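You operate a simulated robot arm through the tools that you are given. There is no shell and no other tool.

You run a simulated robot arm. Do the job below in one go: nothing can be reset, and whatever is moved stays where it is left.

TASK
Put things in order on the island top. At the end: the blue-lid jar (marked "GRAVEL") stands where the square tin (marked "No. 1") stood; the hand mill stands where the blue-lid jar stood; the square tin from the island top is in the grey drain tray; the reach beaker stands where the hand mill stood; the white scrub pad stands where the reach beaker stood; whatever was shut is shut again. Leave all else as you found it, and nothing knocked over.

Only the result counts: the job must be done as asked and must still hold three seconds after the hand-in. Knocking over, shifting, dropping, spilling or breaking anything else fails it. A push-on lid holds only when it is set on centred and level and pressed home; a screw cap is set on level and turned clockwise until tight.

THE ROBOT
A 7-joint arm with a two-finger parallel gripper, fixed in place. Base frame: the origin is at the foot of the arm, x ahead of it, y to its left, z up; the work surface is at about z = 0. Lengths are in mm, angles in degrees, forces in N, time in s.
With the tool pointing down near the work surface it reaches from about 220 to 580 mm from the base axis. Its first joint turns from -66.0 to 66.0 degrees. Payload 2.5 kg.
The tool frame sits at the grasp point between the pads (the TCP): z along the fingers, y along the line on which they close. The tips reach 23 mm beyond it. Largest opening 94 mm; finger width 38, thickness 10; the body of the gripper, 54 by 96 mm, starts 39 mm behind the TCP.
Orientation is told as [roll, pitch, yaw] about the base's x, y, z axes, in that order, counted from this pose: with the fingers straight down and closing along the base's y, the tool's x points along the base's -x, its y along +y and its z along -z.

THE INTERFACE
- The arm moves only by the tool servo_tool. Its argument "increments" is a list that holds one entry, the list of rows, each a list of 6 numbers: the shift along the tool's x, y, z in units of 25 mm (1.0 is 25 mm), then the turn, a rotation vector about the tool's x, y, z in units of 4 degrees (1.0 is 4 degrees). In form: [[[dx, dy, dz, rx, ry, rz], ...]]. A call has 1 to 20 rows; each row shifts and turns the commanded pose from where the row before left it, along the tool's axes as they then stand. "gripper" is the finger opening in mm, from 0 to 94, set as the call begins (left out, the last holds). A call with a number of a shift or a turn outside -1 to 1 is refused whole. Each row takes 0.2 s and may step no farther than 50 mm and 8.6 degrees from the row before; otherwise, or with a gripper value out of range, the whole call is refused. Where a pose cannot be reached the arm comes as near as it can. A force on the tool above 40 N (or 10 N above the force at the start of the call, whichever is more), or a blocked arm, ends the call early, and 0.2 s more pass. The fingers move at their own pace (about 108 mm/s each) and stop on an object; they squeeze with about 31 N. The grip force told is the motor's: it shows also when the fingers shut on nothing. Time passes only in rows, and 0.2 s behind the last, so rows that do not move let the fingers close. The reply holds the time, the measured pose of the TCP, the force on the tool along the base axes, the opening and the grip force, in the units named above and with some noise, with the torque about the TCP (base axes, N m) and any sound that the robot's microphone picked up, and new pictures: "pictures" is both (left out), scene, wrist or none.
- Cameras (640 x 400 px; columns grow to the right, rows downward): "scene" is fixed at [112.3, -410, 531.1]; the picture's right is [0.86, -0.51, 0.00], its down [-0.34, -0.56, -0.76] and it looks along [0.39, 0.65, -0.65] (base axes); focal length 295 px, centre (320, 200). "wrist" rides on the gripper at [86, 16, -74] in the tool frame; the picture's right is [-0.18, 0.98, 0.00], its down [-0.58, -0.11, -0.81] and it looks along [-0.79, -0.15, 0.59] (tool axes); focal length 243 px, centre (320, 200).
- probe_pixels(camera, pixels): for up to 12 pixels [column, row] of the newest picture of that camera ("zoom" is the newest enlarged one), the place [x, y, z] in the base frame of the surface seen there, good to about 2 mm. No time passes.
- enlarge(camera, box): a new picture of the part [left, top, right, bottom] of that camera's present view, enlarged. No time passes.
- sign_off(): hands the job in; it is judged then, once.

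Open the gripper and draw the arm clear of the work before you hand the job in, unless the task says otherwise.

The tools are called as name(argument=value, ...) on one line, values as JSON. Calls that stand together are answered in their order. servo_tool: Moves the arm, as the interface text tells. Its arguments: {"type":"object","properties":{"increments":{"type":"array","items":{"type":"array","items":{"type":"array","items":{"type":"number"}}}},"gripper":{"type":"number"},"pictures":{"type":"string","enum":["both","scene","wrist","none"]}},"required":["increments"]} The other tools are called the same way: probe_pixels (camera, pixels) gives the place of the surface under pixels of a picture; enlarge (camera, box) takes an enlarged picture of a part of a camera's view; sign_off () hands the job in.

At the start:

```text
time_s: 0.0
tool_pos: [390.5, 34.4, 318.0]
tcp_rot: [0.0, 0.1, -0.1]
contact_force: [-0.2, -0.9, -0.5]
wrist_torque: [-0.04, -0.01, -0.01]
width: 93.9
grasp_force: 0.0
```

scene: 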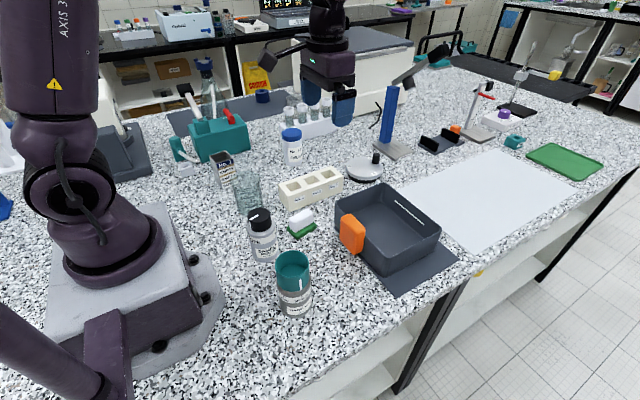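
wrist: 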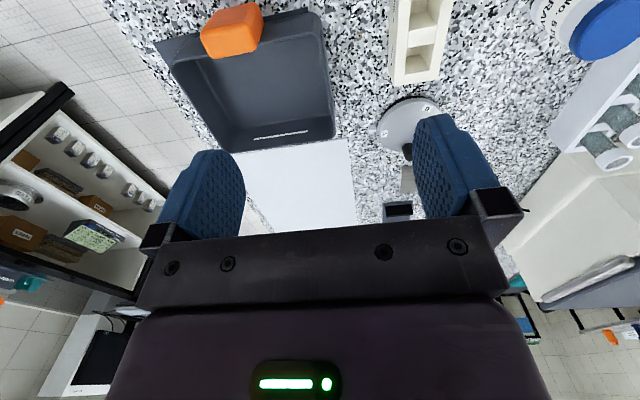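

I start by looking closely at the scene: the blue-lid jar is near (291,145), the square tin perhaps near (223,170), the beaker near (247,190), the scrub pad near (301,222), the tray near (388,225). I enlarge these areas.

enlarge(camera="scene", box=[160, 80, 320, 180])

enlarge(camera="scene", box=[200, 150, 360, 250])

enlarge(camera="scene", box=[320, 80, 480, 180])

enlarge(camera="scene", box=[230, 200, 390, 320])

```text
4.00 times, centred on (240, 130) of scene
```

zoom: 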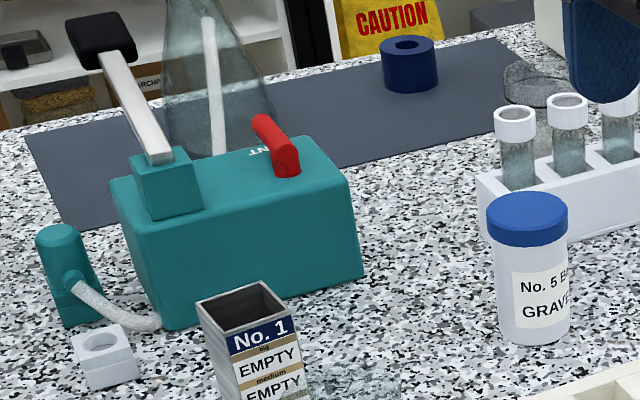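

```text
4.00 times, centred on (280, 200) of scene
```

zoom: 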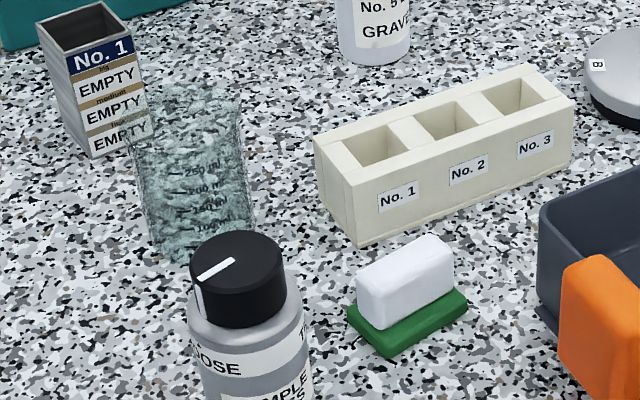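

```text
4.00 times, centred on (400, 130) of scene
```

zoom: 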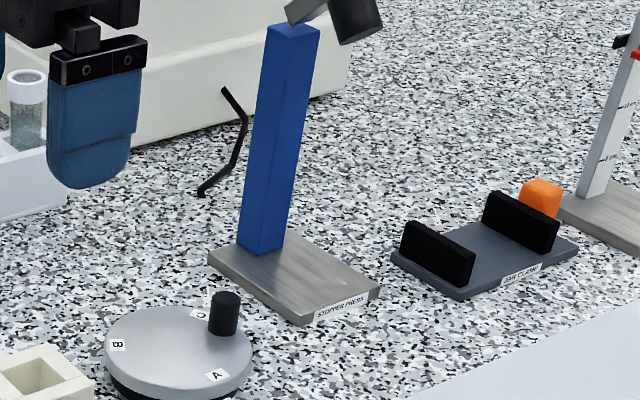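

```text
3.33 times, centred on (310, 260) of scene
```

zoom: 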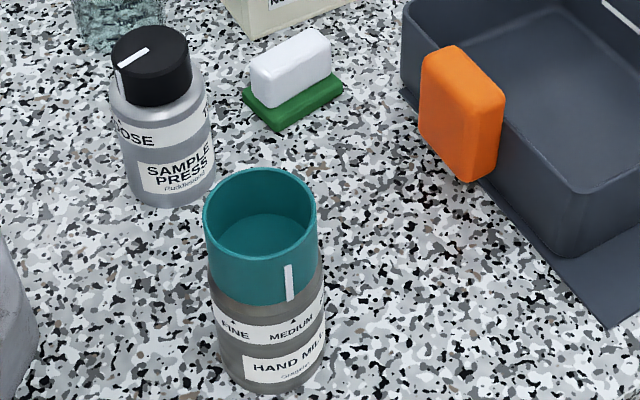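

The mill is at about (293,285), the pad at (301,222), the tin at (223,170), the clear beaker at (247,190). I take closer views and probe the objects' positions.

enlarge(camera="scene", box=[205, 145, 285, 220])

enlarge(camera="scene", box=[320, 160, 480, 300])

enlarge(camera="scene", box=[430, 60, 640, 200])

enlarge(camera="wrist", box=[150, 0, 470, 160])

probe_pixels(camera="scene", pixels=[[291, 133], [291, 160], [215, 155], [224, 184], [222, 159], [247, 172], [248, 210], [292, 262], [293, 255], [294, 310], [301, 215], [303, 234]])

```text
5.33 times, centred on (245, 182) of scene
```

zoom: 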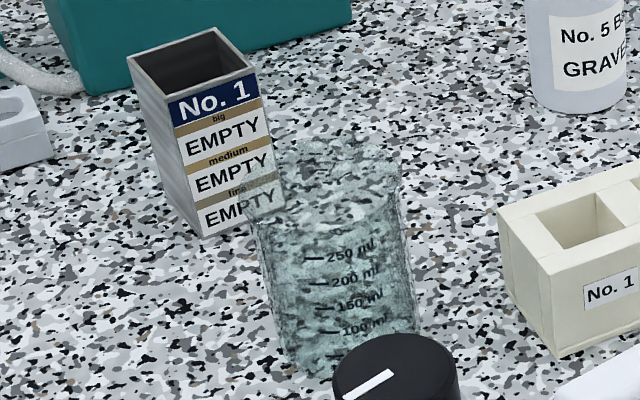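

```text
2.86 times, centred on (400, 230) of scene
```

zoom: 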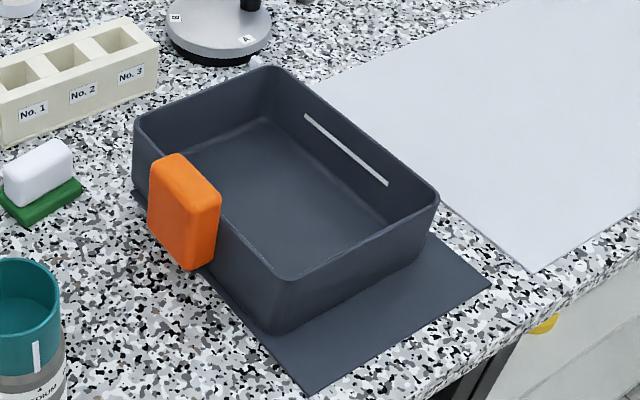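

```text
2.86 times, centred on (535, 130) of scene
```

zoom: 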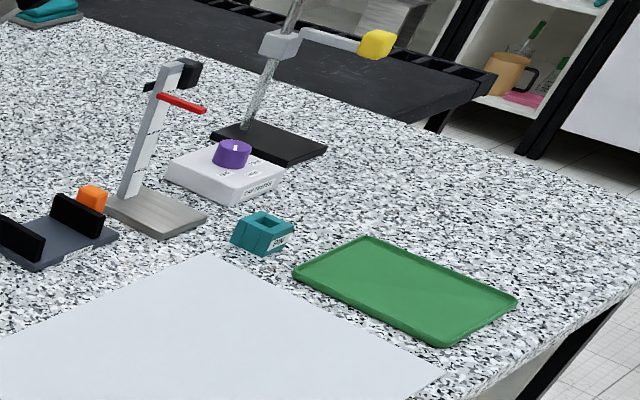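

```text
2.00 times, centred on (310, 80) of wrist
```

zoom: 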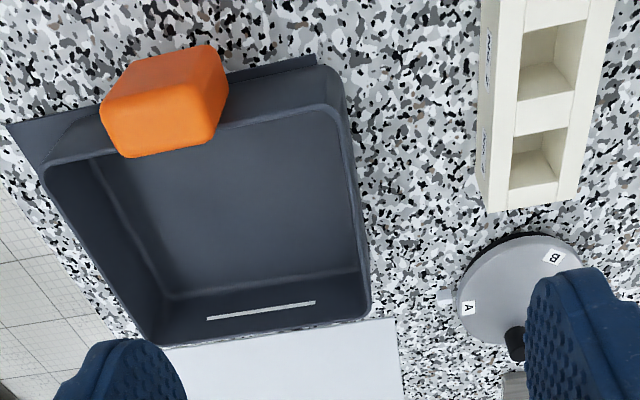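

```text
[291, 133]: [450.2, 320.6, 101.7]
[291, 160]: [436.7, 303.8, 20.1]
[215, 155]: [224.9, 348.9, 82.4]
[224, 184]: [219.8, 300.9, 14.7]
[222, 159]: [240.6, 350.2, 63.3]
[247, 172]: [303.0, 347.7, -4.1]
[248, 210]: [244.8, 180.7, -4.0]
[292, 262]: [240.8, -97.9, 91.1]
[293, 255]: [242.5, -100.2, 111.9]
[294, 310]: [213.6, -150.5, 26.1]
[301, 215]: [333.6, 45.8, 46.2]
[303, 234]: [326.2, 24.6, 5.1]
```

I probe the tin's corners and the beaker's rim in a fresh enlarged view of that area.

enlarge(camera="scene", box=[205, 145, 285, 220])

probe_pixels(camera="zoom", pixels=[[130, 57], [212, 31], [254, 73], [171, 101], [203, 234], [280, 198], [190, 70], [195, 60], [260, 225], [400, 190], [340, 140], [330, 370]])

```text
5.33 times, centred on (245, 182) of scene
```

zoom: 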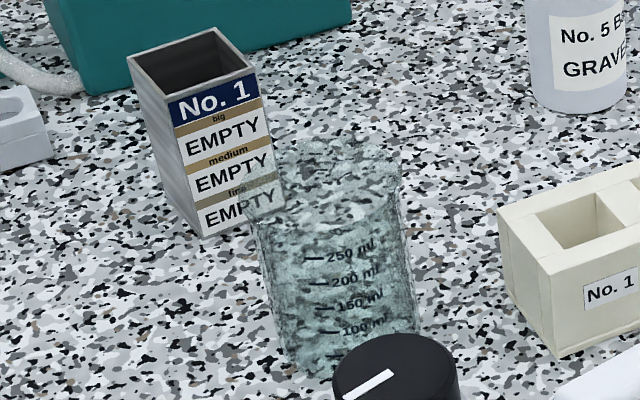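

```text
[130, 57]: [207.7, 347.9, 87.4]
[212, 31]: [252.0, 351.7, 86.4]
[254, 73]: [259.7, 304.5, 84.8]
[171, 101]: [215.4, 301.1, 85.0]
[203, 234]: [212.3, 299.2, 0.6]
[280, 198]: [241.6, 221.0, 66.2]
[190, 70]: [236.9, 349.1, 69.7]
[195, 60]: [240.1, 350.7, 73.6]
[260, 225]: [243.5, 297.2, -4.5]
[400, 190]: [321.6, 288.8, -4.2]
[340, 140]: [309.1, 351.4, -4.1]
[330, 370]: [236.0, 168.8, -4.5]
```

The tin's top corners give its centre near (234,326), top z≈86. Now I probe the beaker's printed marks and outline, and the neighbouring items, in the same zoom.

probe_pixels(camera="zoom", pixels=[[316, 259], [322, 283], [325, 308], [330, 332], [351, 255], [345, 280], [251, 200], [402, 185], [330, 136], [412, 300], [275, 300], [290, 345]])

enlarge(camera="scene", box=[225, 160, 275, 220])

```text
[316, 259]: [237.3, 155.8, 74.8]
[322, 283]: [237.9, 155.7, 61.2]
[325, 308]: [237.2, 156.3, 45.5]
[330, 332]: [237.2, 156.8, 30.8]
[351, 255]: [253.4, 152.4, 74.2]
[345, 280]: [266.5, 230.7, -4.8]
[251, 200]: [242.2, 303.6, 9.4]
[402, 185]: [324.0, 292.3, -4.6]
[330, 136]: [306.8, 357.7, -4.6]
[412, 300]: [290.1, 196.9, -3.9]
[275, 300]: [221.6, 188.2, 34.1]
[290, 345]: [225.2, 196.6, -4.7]
```

```text
6.67 times, centred on (250, 190) of scene
```

zoom: 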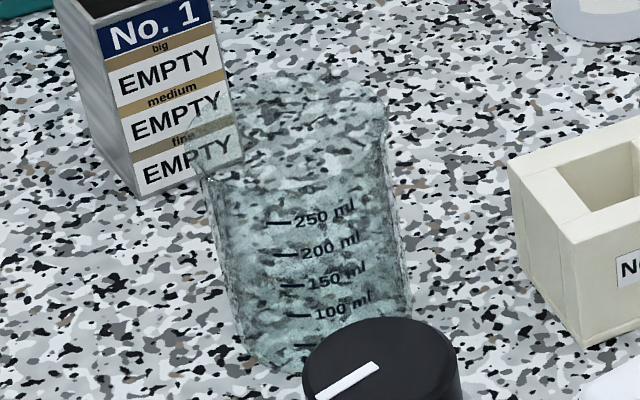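

The beaker's marks probe on its front surface near y≈155. I probe more letter strokes and silhouette edges to fit its centre and radius.

probe_pixels(camera="zoom", pixels=[[272, 223], [286, 222], [351, 206], [358, 236], [364, 266], [368, 297], [218, 250], [228, 300], [388, 130], [400, 215], [407, 280], [196, 170]])

enlarge(camera="scene", box=[225, 160, 275, 190])

```text
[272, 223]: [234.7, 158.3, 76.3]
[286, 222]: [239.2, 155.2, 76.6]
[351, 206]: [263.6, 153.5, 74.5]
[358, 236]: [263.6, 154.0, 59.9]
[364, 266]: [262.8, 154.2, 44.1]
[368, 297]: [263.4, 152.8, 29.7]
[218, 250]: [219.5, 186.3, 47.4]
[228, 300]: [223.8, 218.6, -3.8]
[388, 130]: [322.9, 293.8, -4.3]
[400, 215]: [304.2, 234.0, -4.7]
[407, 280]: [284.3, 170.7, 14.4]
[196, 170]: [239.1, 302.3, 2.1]
```

```text
12.80 times, centred on (250, 175) of scene
```

zoom: 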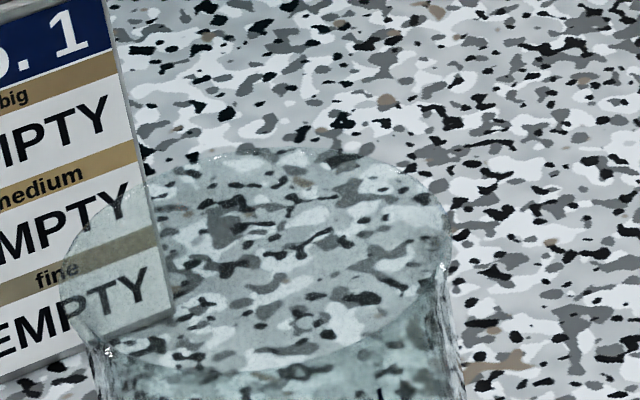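

The beaker fits a cylinder of radius ≈32.5 centred near (253,185), rim at z≈97. Next I zoom in on the mill and sample press and probe their edges.

enlarge(camera="scene", box=[235, 200, 335, 325])

probe_pixels(camera="zoom", pixels=[[240, 175], [355, 175], [297, 143], [298, 208], [300, 290], [235, 320], [365, 310], [300, 360], [255, 380], [345, 355], [165, 75], [170, 170]])

```text
3.20 times, centred on (285, 262) of scene
```

zoom: 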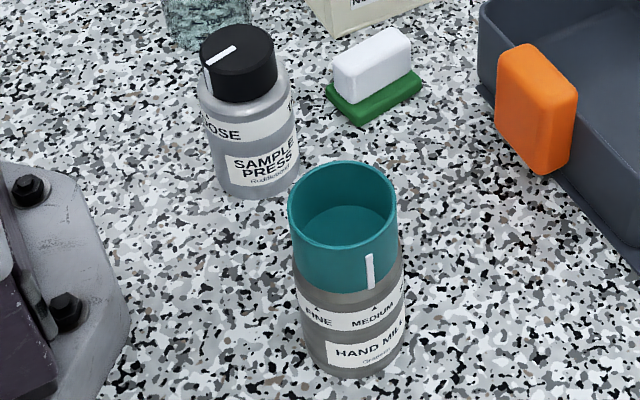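

```text
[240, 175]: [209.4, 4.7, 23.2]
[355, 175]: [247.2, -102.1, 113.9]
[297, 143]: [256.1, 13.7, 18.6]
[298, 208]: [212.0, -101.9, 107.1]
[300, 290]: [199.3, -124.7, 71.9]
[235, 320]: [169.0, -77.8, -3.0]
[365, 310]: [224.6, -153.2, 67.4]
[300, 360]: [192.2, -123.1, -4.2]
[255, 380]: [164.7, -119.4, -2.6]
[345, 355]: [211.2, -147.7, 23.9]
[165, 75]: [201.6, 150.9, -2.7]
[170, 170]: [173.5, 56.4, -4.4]
```

Now I probe the mill's rim and body points and the press's body in this same enlarged view, plus the pad.

probe_pixels(camera="zoom", pixels=[[291, 205], [395, 205], [343, 163], [343, 248], [343, 280], [300, 280], [400, 290], [343, 300], [350, 340], [350, 372], [310, 345], [398, 330]])

probe_pixels(camera="zoom", pixels=[[237, 30], [205, 60], [272, 60], [240, 98], [210, 115], [290, 100], [250, 130], [260, 190], [335, 70], [372, 32], [408, 60], [343, 215]])

probe_pixels(camera="zoom", pixels=[[345, 100], [330, 95], [362, 123], [419, 88], [405, 75], [375, 60], [388, 30], [340, 60], [343, 97], [408, 40], [235, 48], [255, 195]])

```text
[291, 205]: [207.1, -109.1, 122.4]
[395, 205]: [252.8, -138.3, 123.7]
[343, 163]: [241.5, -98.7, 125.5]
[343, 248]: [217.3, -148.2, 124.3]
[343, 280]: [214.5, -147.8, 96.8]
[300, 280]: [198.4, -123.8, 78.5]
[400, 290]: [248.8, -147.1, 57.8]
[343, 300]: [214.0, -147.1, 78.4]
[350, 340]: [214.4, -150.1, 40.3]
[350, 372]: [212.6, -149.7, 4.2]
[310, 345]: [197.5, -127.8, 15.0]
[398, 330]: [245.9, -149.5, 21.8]
```

```text
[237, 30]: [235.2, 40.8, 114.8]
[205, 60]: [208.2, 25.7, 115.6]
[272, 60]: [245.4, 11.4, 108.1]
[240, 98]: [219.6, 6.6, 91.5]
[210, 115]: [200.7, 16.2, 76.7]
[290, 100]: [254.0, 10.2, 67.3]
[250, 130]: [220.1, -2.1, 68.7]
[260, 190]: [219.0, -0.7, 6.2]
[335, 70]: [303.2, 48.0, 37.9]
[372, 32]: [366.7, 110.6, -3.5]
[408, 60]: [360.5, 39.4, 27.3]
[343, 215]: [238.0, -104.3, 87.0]
```

```text
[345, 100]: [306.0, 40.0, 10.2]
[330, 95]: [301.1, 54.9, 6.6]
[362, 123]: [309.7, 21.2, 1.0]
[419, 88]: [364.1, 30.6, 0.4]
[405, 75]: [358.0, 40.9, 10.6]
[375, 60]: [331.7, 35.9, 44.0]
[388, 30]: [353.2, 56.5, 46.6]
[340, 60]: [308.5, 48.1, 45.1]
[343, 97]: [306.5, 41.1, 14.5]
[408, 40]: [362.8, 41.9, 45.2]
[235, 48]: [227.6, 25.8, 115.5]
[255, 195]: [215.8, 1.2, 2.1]
```

The mill's rim is at z≈124, centre about (230,-124), body radius ≈30.5. Now I zoom in on the blue-lid jar at (291,145) and on the block, and probe them.

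enlarge(camera="scene", box=[265, 115, 325, 175])

probe_pixels(camera="zoom", pixels=[[308, 95], [262, 108], [358, 108], [308, 133], [308, 170], [358, 150], [265, 160], [308, 200], [310, 250], [275, 250], [345, 250], [312, 325]])

```text
6.67 times, centred on (295, 145) of scene
```

zoom: 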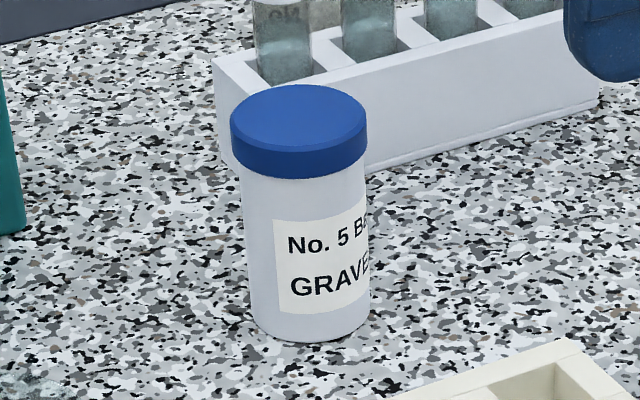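

```text
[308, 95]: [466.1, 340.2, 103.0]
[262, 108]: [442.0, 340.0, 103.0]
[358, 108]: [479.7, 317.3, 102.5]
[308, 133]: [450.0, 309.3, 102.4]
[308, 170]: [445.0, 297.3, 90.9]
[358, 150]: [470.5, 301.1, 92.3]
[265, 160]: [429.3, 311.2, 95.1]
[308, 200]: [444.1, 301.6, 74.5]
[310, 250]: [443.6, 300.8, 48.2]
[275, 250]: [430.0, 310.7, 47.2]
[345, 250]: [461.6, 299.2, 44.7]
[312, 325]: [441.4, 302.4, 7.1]
```

The jar's lid (radius ≈30.6, z 85–103) overhangs its body (radius ≈28), so it needs a tilted grasp of the body. I check the gripper's shape in the scene view at (330,60), and probe the items around the tin and jar for clearance.

enlarge(camera="scene", box=[230, 0, 430, 130])

probe_pixels(camera="scene", pixels=[[186, 178], [180, 163], [178, 145], [201, 161], [249, 146], [192, 131], [284, 182], [345, 170], [287, 210], [341, 187], [364, 167], [310, 135]])

probe_pixels(camera="scene", pixels=[[278, 135], [360, 116], [390, 155], [383, 90], [210, 110], [205, 65], [262, 97], [270, 60], [376, 115], [344, 172], [383, 172], [376, 157]])

```text
3.08 times, centred on (330, 65) of scene
```

zoom: 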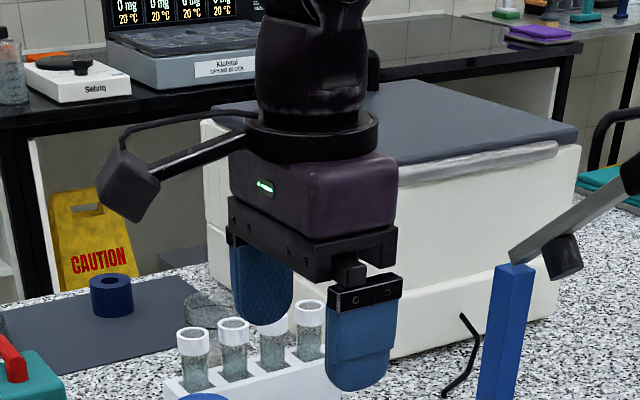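

```text
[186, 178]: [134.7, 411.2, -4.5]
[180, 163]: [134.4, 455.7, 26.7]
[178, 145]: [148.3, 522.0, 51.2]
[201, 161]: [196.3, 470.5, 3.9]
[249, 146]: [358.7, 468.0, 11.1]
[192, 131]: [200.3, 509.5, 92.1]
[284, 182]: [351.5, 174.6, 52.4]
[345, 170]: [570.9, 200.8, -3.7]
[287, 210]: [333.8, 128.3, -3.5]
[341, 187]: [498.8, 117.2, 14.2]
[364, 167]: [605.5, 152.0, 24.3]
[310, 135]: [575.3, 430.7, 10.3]
```

```text
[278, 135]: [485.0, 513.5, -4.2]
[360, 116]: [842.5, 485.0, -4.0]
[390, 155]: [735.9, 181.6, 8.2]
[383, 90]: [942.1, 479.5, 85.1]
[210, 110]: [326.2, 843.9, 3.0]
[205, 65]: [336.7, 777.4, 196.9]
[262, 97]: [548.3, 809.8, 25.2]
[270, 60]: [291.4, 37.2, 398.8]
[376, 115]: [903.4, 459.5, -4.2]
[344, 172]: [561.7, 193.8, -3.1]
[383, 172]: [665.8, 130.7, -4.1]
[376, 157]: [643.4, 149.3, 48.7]
```

The wrist camera has a real housing on the tool's +x side (zoom (125,185)), so I must keep it clear when tilting. Next I probe the tray: rim corners, floor and the orange sponge.

enlarge(camera="scene", box=[320, 170, 460, 300])

probe_pixels(camera="scene", pixels=[[336, 196], [381, 183], [440, 232], [379, 263], [370, 215], [400, 235], [385, 205], [370, 230], [352, 233], [390, 245], [420, 225], [355, 200]])

probe_pixels(camera="scene", pixels=[[341, 217], [350, 214], [366, 225], [362, 255], [385, 280], [415, 280], [430, 270], [347, 232], [380, 225], [405, 220], [390, 195], [360, 190]])

```text
3.08 times, centred on (390, 235) of scene
```

zoom: 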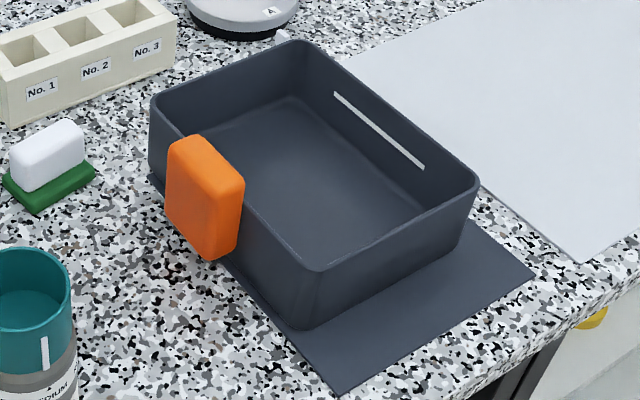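

```text
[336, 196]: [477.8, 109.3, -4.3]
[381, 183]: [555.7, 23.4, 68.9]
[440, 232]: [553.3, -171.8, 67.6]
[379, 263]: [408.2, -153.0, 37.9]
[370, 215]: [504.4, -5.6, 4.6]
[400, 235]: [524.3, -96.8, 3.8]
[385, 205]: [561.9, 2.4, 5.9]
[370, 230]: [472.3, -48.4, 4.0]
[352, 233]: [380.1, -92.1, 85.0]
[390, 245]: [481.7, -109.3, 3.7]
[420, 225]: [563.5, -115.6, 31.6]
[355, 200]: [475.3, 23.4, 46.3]
```

```text
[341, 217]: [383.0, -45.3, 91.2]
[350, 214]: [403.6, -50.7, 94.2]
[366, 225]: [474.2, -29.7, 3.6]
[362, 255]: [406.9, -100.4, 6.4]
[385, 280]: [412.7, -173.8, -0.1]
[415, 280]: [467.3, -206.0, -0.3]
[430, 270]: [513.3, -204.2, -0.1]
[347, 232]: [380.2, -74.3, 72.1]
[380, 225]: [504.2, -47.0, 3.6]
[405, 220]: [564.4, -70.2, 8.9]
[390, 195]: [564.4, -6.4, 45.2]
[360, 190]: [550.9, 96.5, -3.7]
```

Tray: floor z≈4, rim z≈68, interior about x 415–560, y −160 to 15, sponge on the near wall at (385,−70). I start with the tin: move above it at z≈200 and look again.

servo_tool(increments=[[[0.5227, 0.973, 0.3, 0, 0, 0], [0.5227, 0.973, 0.3, 0, 0, 0], [0.5227, 0.973, 0.3, 0, 0, 0], [0.5227, 0.973, 0.3, 0, 0, 0], [0.5227, 0.973, 0.3, 0, 0, 0], [0.5227, 0.973, 0.3, 0, 0, 0], [0.5227, 0.973, 0.3, 0, 0, 0], [0.5227, 0.973, 0.3, 0, 0, 0], [0.5227, 0.973, 0.3, 0, 0, 0], [0.5227, 0.973, 0.3, 0, 0, 0], [0.5227, 0.973, 0.3, 0, 0, 0], [0.5227, 0.973, 0.3, 0, 0, 0]]], gripper=94)

```text
time_s: 2.6
tool_pos: [231.1, 324.9, 225.8]
tcp_rot: [0.0, 0.0, 0.1]
contact_force: [0.5, -0.4, -0.9]
wrist_torque: [-0.02, 0.01, 0.02]
width: 94.1
grasp_force: 0.0
```

scene: 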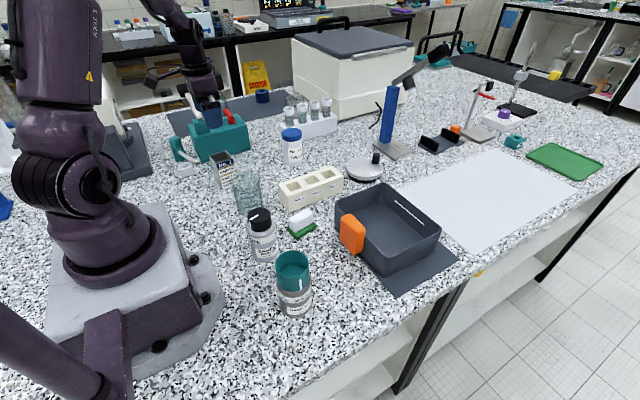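
wrist: 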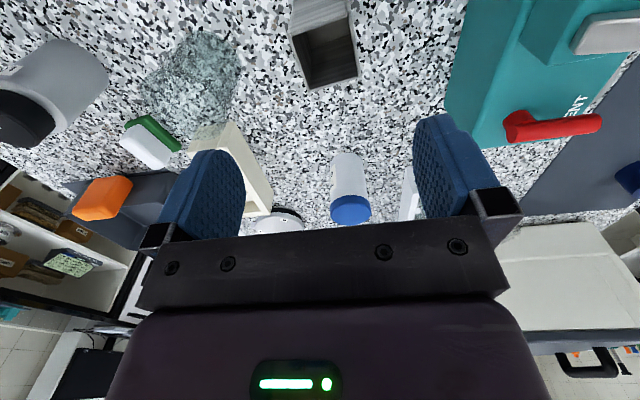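

The wrist view shows the tin at (325,45), the beaker at (190,85). I enlarge and probe to refine tin corners and orientation, and the beaker.

enlarge(camera="wrist", box=[270, 0, 380, 100])

probe_pixels(camera="wrist", pixels=[[308, 86], [357, 76], [349, 18], [292, 35], [342, 22], [330, 60], [190, 45], [240, 60], [232, 110], [150, 75], [160, 115], [200, 30]])

enlarge(camera="wrist", box=[110, 0, 270, 140])

```text
4.00 times, centred on (325, 50) of wrist
```

zoom: 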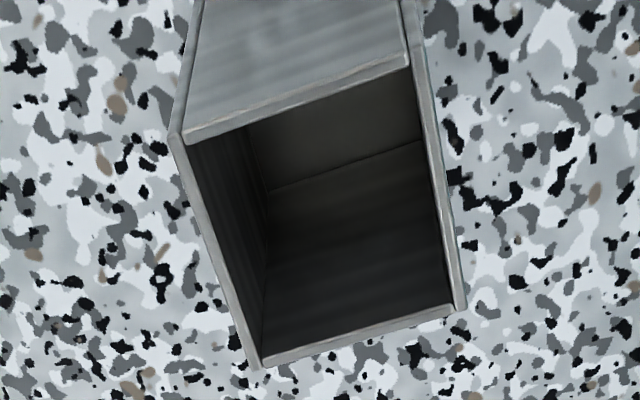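

```text
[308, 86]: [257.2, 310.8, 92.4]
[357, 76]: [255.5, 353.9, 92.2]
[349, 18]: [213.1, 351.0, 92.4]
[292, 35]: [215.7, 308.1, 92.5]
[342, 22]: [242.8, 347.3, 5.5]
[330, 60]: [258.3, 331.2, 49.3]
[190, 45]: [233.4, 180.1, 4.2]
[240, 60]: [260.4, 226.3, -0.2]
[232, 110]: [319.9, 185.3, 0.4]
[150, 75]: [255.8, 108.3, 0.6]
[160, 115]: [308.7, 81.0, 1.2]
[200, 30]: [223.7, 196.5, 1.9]
```

```text
2.86 times, centred on (190, 70) of wrist
```

zoom: 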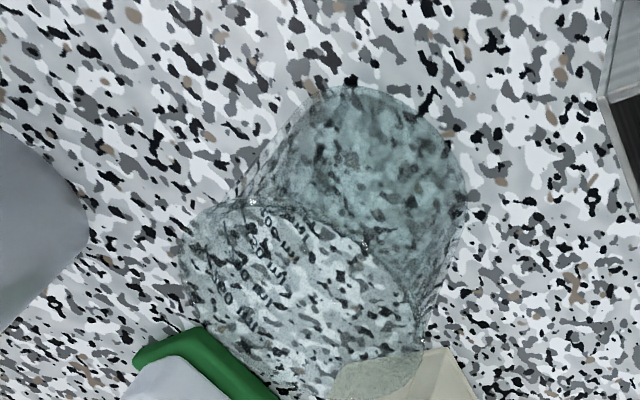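

The wrist camera reads the tin ~5 mm farther in y and ~6 mm higher than the scene camera, so one has a small calibration offset. I check by probing the gripper fingers in the scene view, whose true position I know.

enlarge(camera="scene", box=[170, 70, 250, 140])

probe_pixels(camera="wrist", pixels=[[220, 155], [238, 190], [210, 200], [440, 120], [430, 150], [445, 190], [225, 220], [430, 210]])

```text
5.71 times, centred on (210, 105) of scene
```

zoom: 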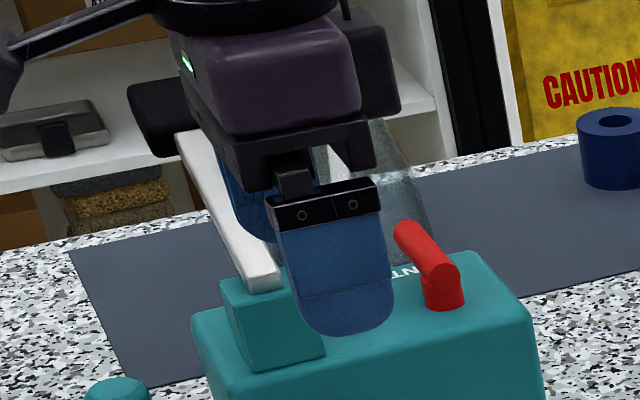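

```text
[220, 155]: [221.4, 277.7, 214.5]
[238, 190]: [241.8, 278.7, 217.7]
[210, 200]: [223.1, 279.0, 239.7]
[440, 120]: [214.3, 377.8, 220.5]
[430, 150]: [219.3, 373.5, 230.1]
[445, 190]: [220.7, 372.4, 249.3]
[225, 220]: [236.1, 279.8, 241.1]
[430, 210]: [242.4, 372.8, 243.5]
```

Wrist probes put the finger pads at y≈278 and 372.5, as expected. Now the scene camera on the same finger (zoom (340,250), tip at (348,333)).

probe_pixels(camera="zoom", pixels=[[340, 225], [340, 250], [345, 280], [347, 310], [350, 330], [285, 250], [388, 240], [320, 205], [345, 200], [350, 320]])

```text
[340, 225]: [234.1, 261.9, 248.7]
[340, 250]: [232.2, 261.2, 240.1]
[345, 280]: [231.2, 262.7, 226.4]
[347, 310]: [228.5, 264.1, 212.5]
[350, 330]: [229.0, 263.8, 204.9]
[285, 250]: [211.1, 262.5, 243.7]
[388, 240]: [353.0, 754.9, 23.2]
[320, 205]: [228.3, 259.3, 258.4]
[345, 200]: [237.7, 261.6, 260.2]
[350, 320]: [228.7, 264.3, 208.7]
```

The scene camera reads about 5 mm short in y, so I trust the wrist camera: tin centre ≈(235.4,331), top z≈92, yaw ≈3.5°. I descend partway with the yaw correction and check again.

servo_tool(increments=[[[-0.04, 0.06, 0.8, 0, 0, -0.25], [-0.04, 0.06, 0.8, 0, 0, -0.25], [-0.04, 0.06, 0.8, 0, 0, -0.25], [-0.04, 0.06, 0.6, 0, 0, -0.12], [0, 0, 0, 0, 0, 0]]], gripper=94)

```text
time_s: 3.8
tool_pos: [237.1, 333.5, 151.8]
tcp_rot: [-0.1, -0.1, 3.5]
contact_force: [-0.4, 0.1, 0.2]
wrist_torque: [-0.03, 0.03, 0.01]
width: 94.0
grasp_force: 0.0
```

scene: 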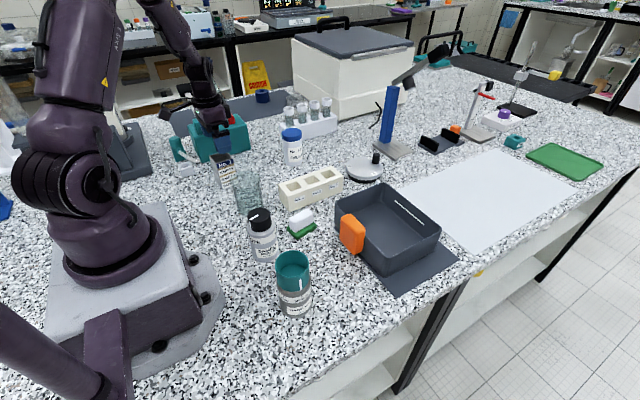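
wrist: 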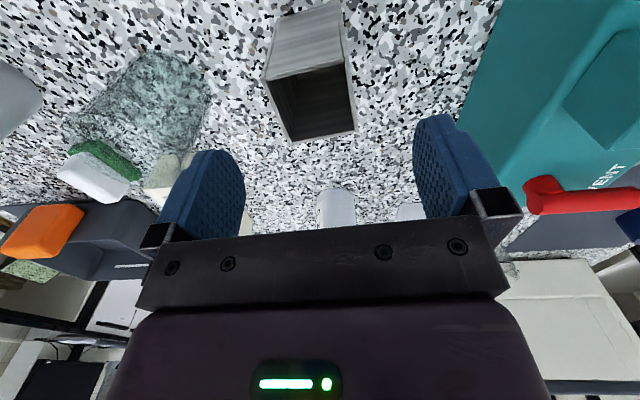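

I probe the tin's top corners again from this closer view.

probe_pixels(camera="wrist", pixels=[[294, 140], [355, 128], [347, 65], [266, 78], [306, 73], [325, 135], [351, 100], [278, 110]])

enlarge(camera="wrist", box=[250, 0, 370, 150])

```text
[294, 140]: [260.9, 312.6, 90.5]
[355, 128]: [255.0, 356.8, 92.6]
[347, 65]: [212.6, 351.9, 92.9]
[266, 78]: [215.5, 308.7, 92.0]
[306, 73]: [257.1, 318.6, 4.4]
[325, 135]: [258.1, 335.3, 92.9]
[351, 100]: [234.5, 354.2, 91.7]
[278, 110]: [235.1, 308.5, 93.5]
```

```text
2.67 times, centred on (310, 75) of wrist
```

zoom: 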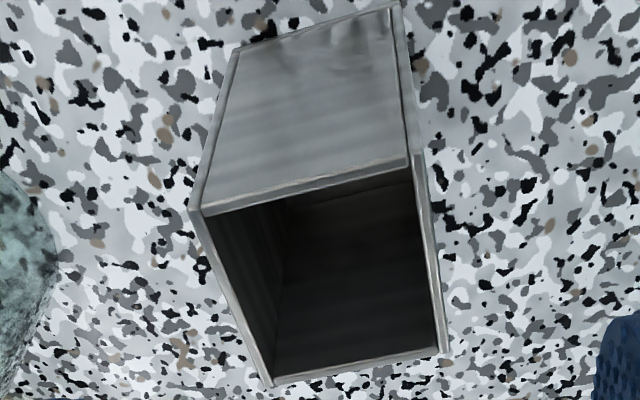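

Tin centre ≈(236,331.4), 46 mm square, top z≈92. I lower to TCP z≈62 around it, straddling in y.

servo_tool(increments=[[[0.049, -0.081, 0.6, 0, 0, 0], [0, 0, 0.6, 0, 0, 0], [0, 0, 0.6, 0, 0, 0], [0, 0, 0.6, 0, 0, 0], [0, 0, 0.6, 0, 0, 0], [0, 0, 0.59, 0, 0, 0], [0, 0, 0, 0, 0, 0]]], gripper=94)

```text
time_s: 5.4
tool_pos: [235.5, 328.3, 61.8]
tcp_rot: [0.0, 0.0, 3.5]
contact_force: [0.5, 0.0, 0.3]
wrist_torque: [-0.01, -0.04, -0.01]
width: 93.9
grasp_force: 0.0
```

scene: 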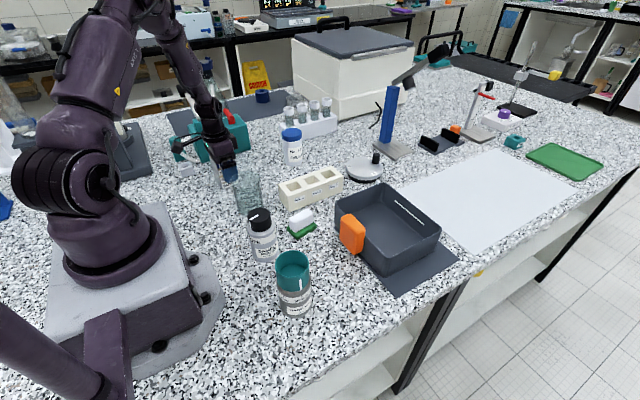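
wrist: 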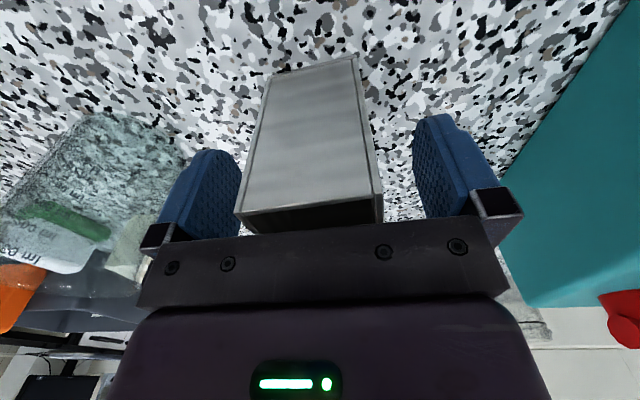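

The tin sits between the fingers with clear gaps on both sides. I close the gripper on it.

servo_tool(increments=[[[0, 0, 0, 0, 0, 0], [0, 0, 0, 0, 0, 0], [0, 0, 0, 0, 0, 0], [0, 0, 0, 0, 0, 0]]], gripper=0)

```text
time_s: 6.4
tool_pos: [235.6, 329.3, 61.8]
tcp_rot: [0.0, 0.0, 3.5]
contact_force: [0.3, 0.0, -0.6]
wrist_torque: [0.05, -0.06, 0.01]
width: 49.6
grasp_force: 31.1
```

scene: 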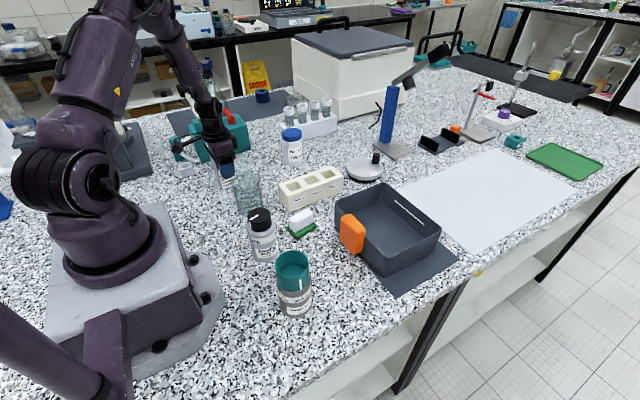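
wrist: 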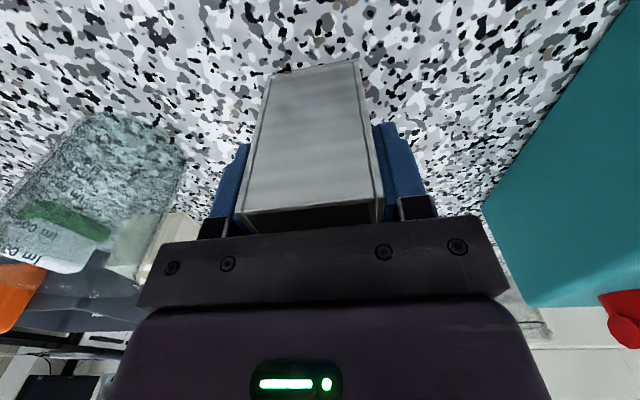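

Tin gripped (width 49.6, 31 N). I lift it straight up about 160 mm.

servo_tool(increments=[[[0, 0, -0.4, 0, 0, 0], [0, 0, -0.6, 0, 0, 0], [0, 0, -0.9, 0, 0, 0], [0, 0, -0.9, 0, 0, 0], [0, 0, -0.9, 0, 0, 0], [0, 0, -0.9, 0, 0, 0], [0, 0, -0.9, 0, 0, 0], [0, 0, -0.7, 0, 0, 0], [0, 0, 0, 0, 0, 0]]])

```text
time_s: 8.4
tool_pos: [236.4, 327.2, 217.9]
tcp_rot: [0.0, 0.0, 3.5]
contact_force: [0.6, 0.7, -1.3]
wrist_torque: [0.02, 0.02, 0.01]
width: 49.2
grasp_force: 30.9
```

scene: 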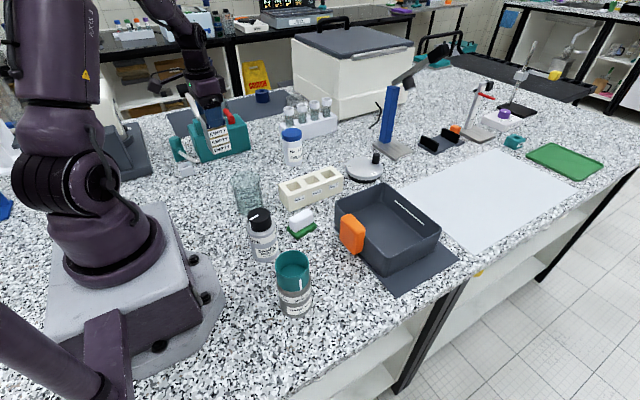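
wrist: 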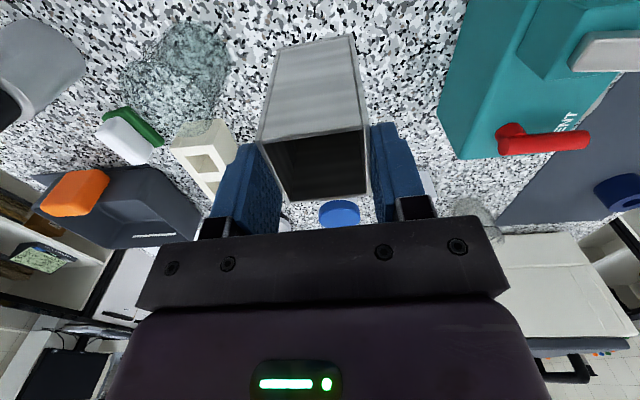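

Lifted cleanly. I carry the tin at this height over to above the tray.

servo_tool(increments=[[[-0.25, -0.45, 0, 0, 0, 0], [-0.5, -0.914, 0, 0, 0, 0], [-0.5, -0.914, 0, 0, 0, 0], [-0.5, -0.914, 0, 0, 0, 0], [-0.5, -0.914, 0, 0, 0, 0], [-0.5, -0.914, 0, 0, 0, 0], [-0.5, -0.914, 0, 0, 0, 0], [-0.5, -0.914, 0, 0, 0, 0], [-0.5, -0.914, 0, 0, 0, 0], [-0.5, -0.914, 0, 0, 0, 0], [-0.5, -0.914, 0, 0, 0, 0], [-0.5, -0.914, 0, 0, 0, 0], [-0.5, -0.914, 0, 0, 0, 0], [-0.5, -0.914, 0, 0, 0, 0], [-0.5, -0.914, 0, 0, 0, 0], [-0.5, -0.914, 0, 0, 0, 0], [-0.5, -0.914, 0, 0, 0, 0], [-0.5, -0.914, 0, 0, 0, 0], [-0.25, -0.45, 0, 0, 0, 0], [0, 0, 0, 0, 0, 0]]])

```text
time_s: 12.6
tool_pos: [487.8, -67.9, 219.0]
tcp_rot: [0.0, 0.0, 3.5]
contact_force: [-0.2, 0.2, -1.4]
wrist_torque: [-0.02, 0.0, 0.04]
width: 49.2
grasp_force: 30.8
```

scene: 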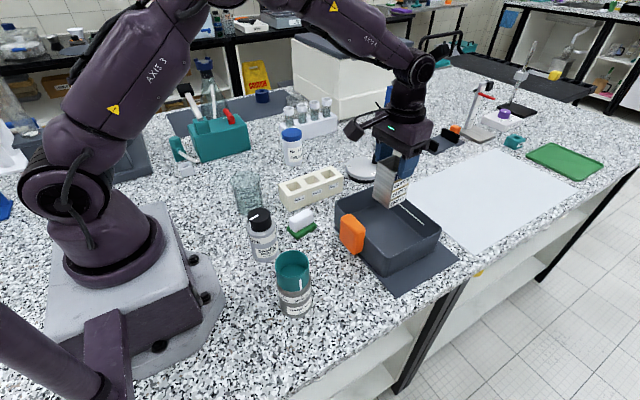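
wrist: 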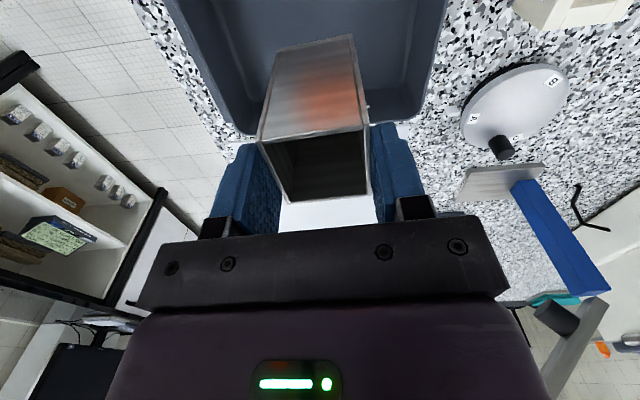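

The tin hangs above the tray. I probe tray rim and floor points in the wrist view to confirm clearances before lowering.

probe_pixels(camera="wrist", pixels=[[240, 132], [400, 118], [443, 20], [180, 20], [230, 60], [400, 40], [410, 80], [260, 20]])

```text
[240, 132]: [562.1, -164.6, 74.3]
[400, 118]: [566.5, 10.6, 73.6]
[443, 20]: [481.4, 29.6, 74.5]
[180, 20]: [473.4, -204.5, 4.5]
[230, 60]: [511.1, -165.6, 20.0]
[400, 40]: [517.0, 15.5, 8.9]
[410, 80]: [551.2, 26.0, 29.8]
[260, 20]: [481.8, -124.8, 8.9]
```

Tray floor z≈9, rim z≈74; the tin at (488,−68) is well inside. I lower to just above the floor.

servo_tool(increments=[[[0, 0, 0.7, 0, 0, 0], [0, 0, 0.8, 0, 0, 0], [0, 0, 0.8, 0, 0, 0], [0, 0, 0.8, 0, 0, 0], [0, 0, 0.8, 0, 0, 0], [0, 0, 0.8, 0, 0, 0], [0, 0, 0.6, 0, 0, 0], [0, 0, 0.4, 0, 0, 0], [0, 0, 0, 0, 0, 0]]], pictures="scene")

servo_tool(increments=[[[0, 0, 0.1, 0, 0, 0], [0, 0, 0.06, 0, 0, 0], [0, 0, 0.04, 0, 0, 0], [0, 0, 0, 0, 0, 0]]])

```text
time_s: 14.1
tool_pos: [488.3, -68.5, 106.3]
tcp_rot: [-0.1, -0.4, 3.5]
contact_force: [-0.5, 1.4, 5.5]
wrist_torque: [0.04, -0.02, 0.03]
width: 49.2
grasp_force: 31.1
stopped in row 7: the force on the tool passed its limit at 60 N (the readings are from after the stop); the commanded pose is now the measured one
```

scene: 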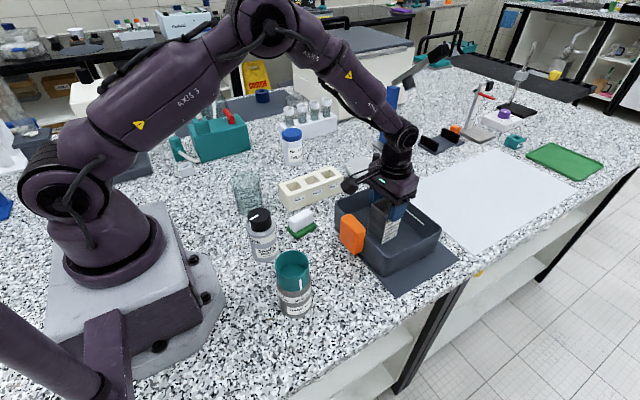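

```text
time_s: 14.6
tool_pos: [488.2, -69.5, 105.5]
tcp_rot: [-0.1, -0.5, 3.6]
contact_force: [-1.5, -0.4, 5.0]
wrist_torque: [0.12, 0.03, 0.06]
width: 49.0
grasp_force: 30.8
stopped in row 2: the force on the tool passed its limit at 45 N (the readings are from after the stop); the commanded pose is now the measured one
```

scene: 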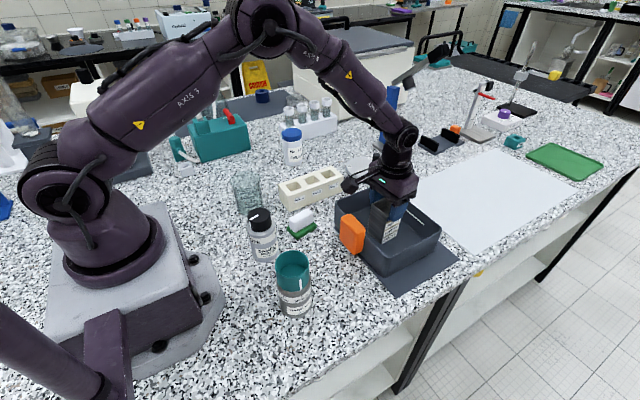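
wrist: 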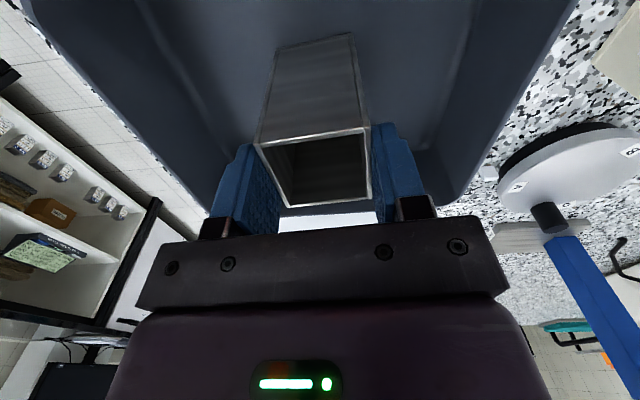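

The arm stopped at z≈106: the wrist view shows the tin's top edge near row 130 instead of 205, meaning the tin slid ~37 mm down in the fingers during the lift, and its base now rests on the tray floor. I open the fingers gently to release it here.

servo_tool(increments=[[[0, 0, 0, 0, 0, 0], [0, 0, 0, 0, 0, 0], [0, 0, 0, 0, 0, 0]]], gripper=80)

```text
time_s: 15.4
tool_pos: [486.0, -67.9, 106.2]
tcp_rot: [-0.1, -0.4, 3.5]
contact_force: [0.1, 0.0, 0.4]
wrist_torque: [0.01, -0.03, 0.01]
width: 80.0
grasp_force: 0.0
```

scene: 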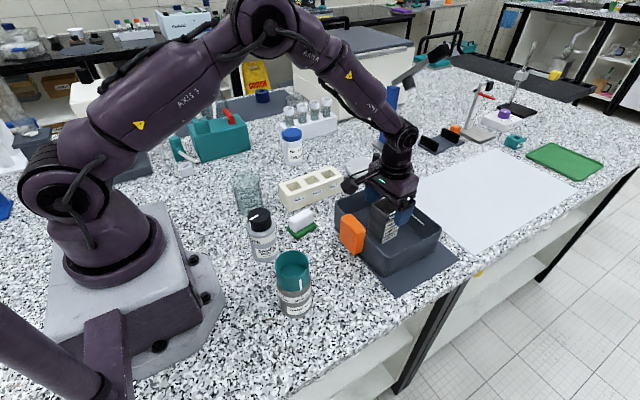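
wrist: 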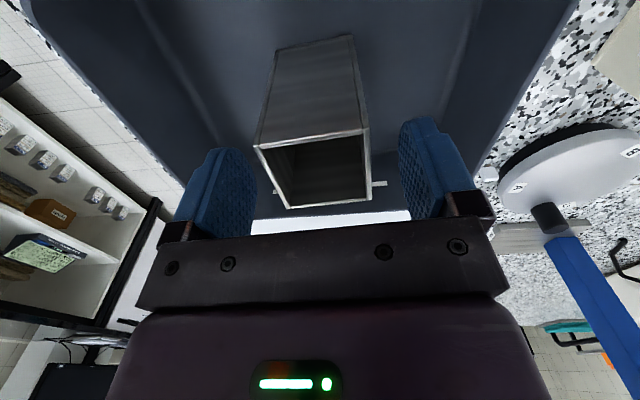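

The tin stands upright on the tray floor, fingers clear on both sides. I raise the arm straight up and look.

servo_tool(increments=[[[0, 0, -0.5, 0, 0, 0], [0, 0, -0.9, 0, 0, 0], [0, 0, -0.9, 0, 0, 0], [0, 0, -0.9, 0, 0, 0], [0, 0, -0.9, 0, 0, 0], [0, 0, -0.9, 0, 0, 0], [0, 0, -0.9, 0, 0, 0], [0, 0, -0.9, 0, 0, 0], [0, 0, -0.9, 0, 0, 0], [0, 0, 0, 0, 0, 0]]], gripper=94)

```text
time_s: 17.6
tool_pos: [487.5, -66.0, 296.0]
tcp_rot: [-0.1, -0.4, 3.6]
contact_force: [0.1, -0.4, 0.1]
wrist_torque: [-0.01, 0.0, -0.02]
width: 94.1
grasp_force: 0.0
```

scene: 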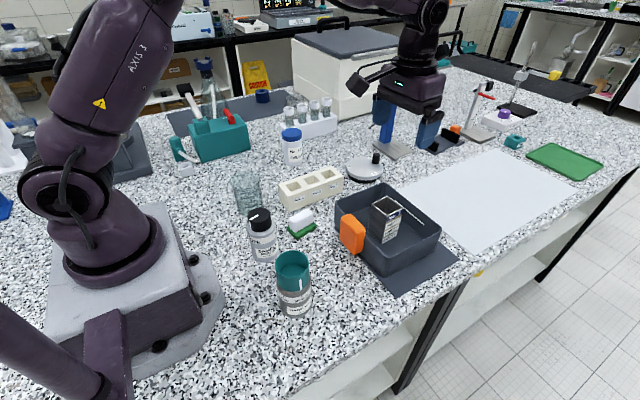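
wrist: 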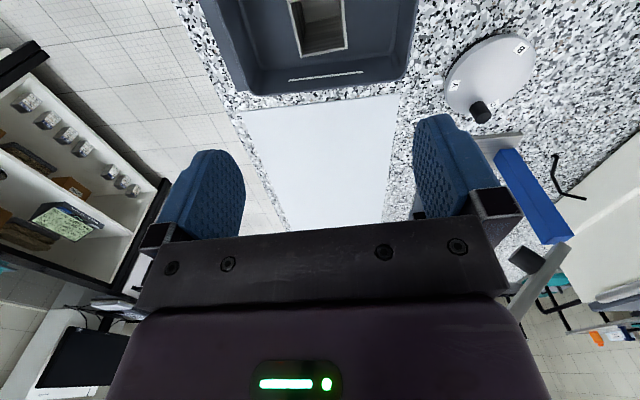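

The tin now stands in the tray. For the jar I plan a tilted side grasp of its body below the lid, with the camera housing kept on the upper side. I move to free space near (462,200,240) and start yawing the tool.

servo_tool(increments=[[[0.032, 0.971, 0.2, 0, 0, 0], [0.032, 0.971, 0.2, 0, 0, 0], [0.032, 0.971, 0.2, 0, 0, 0], [0.032, 0.971, 0.2, 0, 0, 0], [0.032, 0.971, 0.2, 0, 0, 0], [0.032, 0.971, 0.2, 0, 0, 0], [0.032, 0.971, 0.2, 0, 0, 0], [0.032, 0.971, 0.2, 0, 0, 0], [0.032, 0.971, 0.2, 0, 0, 0], [0.032, 0.971, 0.2, 0, 0, 0], [0.032, 0.971, 0.2, 0, 0, 0], [0, 0, 0, 0, 0, 1], [0, 0, 0, 0, 0, 1], [0, 0, 0, 0, 0, 1], [0, 0, 0, 0, 0, 1], [0, 0, 0, 0, 0, 1], [0, 0, 0, 0, 0, 1], [0, 0, 0, 0, 0, 1], [0, 0, 0, 0, 0, 1]]], gripper=94)

```text
time_s: 21.6
tool_pos: [461.3, 198.2, 241.6]
tcp_rot: [0.1, -0.4, -28.5]
contact_force: [0.3, -0.9, 0.3]
wrist_torque: [0.01, -0.02, -0.01]
width: 94.1
grasp_force: 0.1
```

scene: 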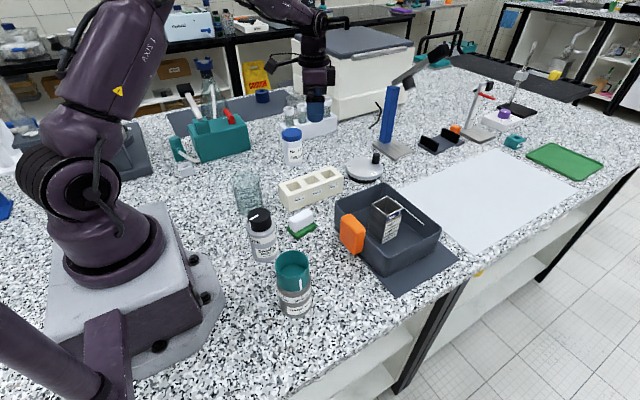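
wrist: 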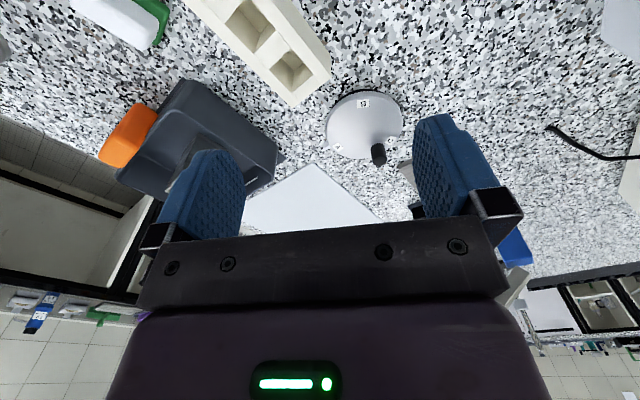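

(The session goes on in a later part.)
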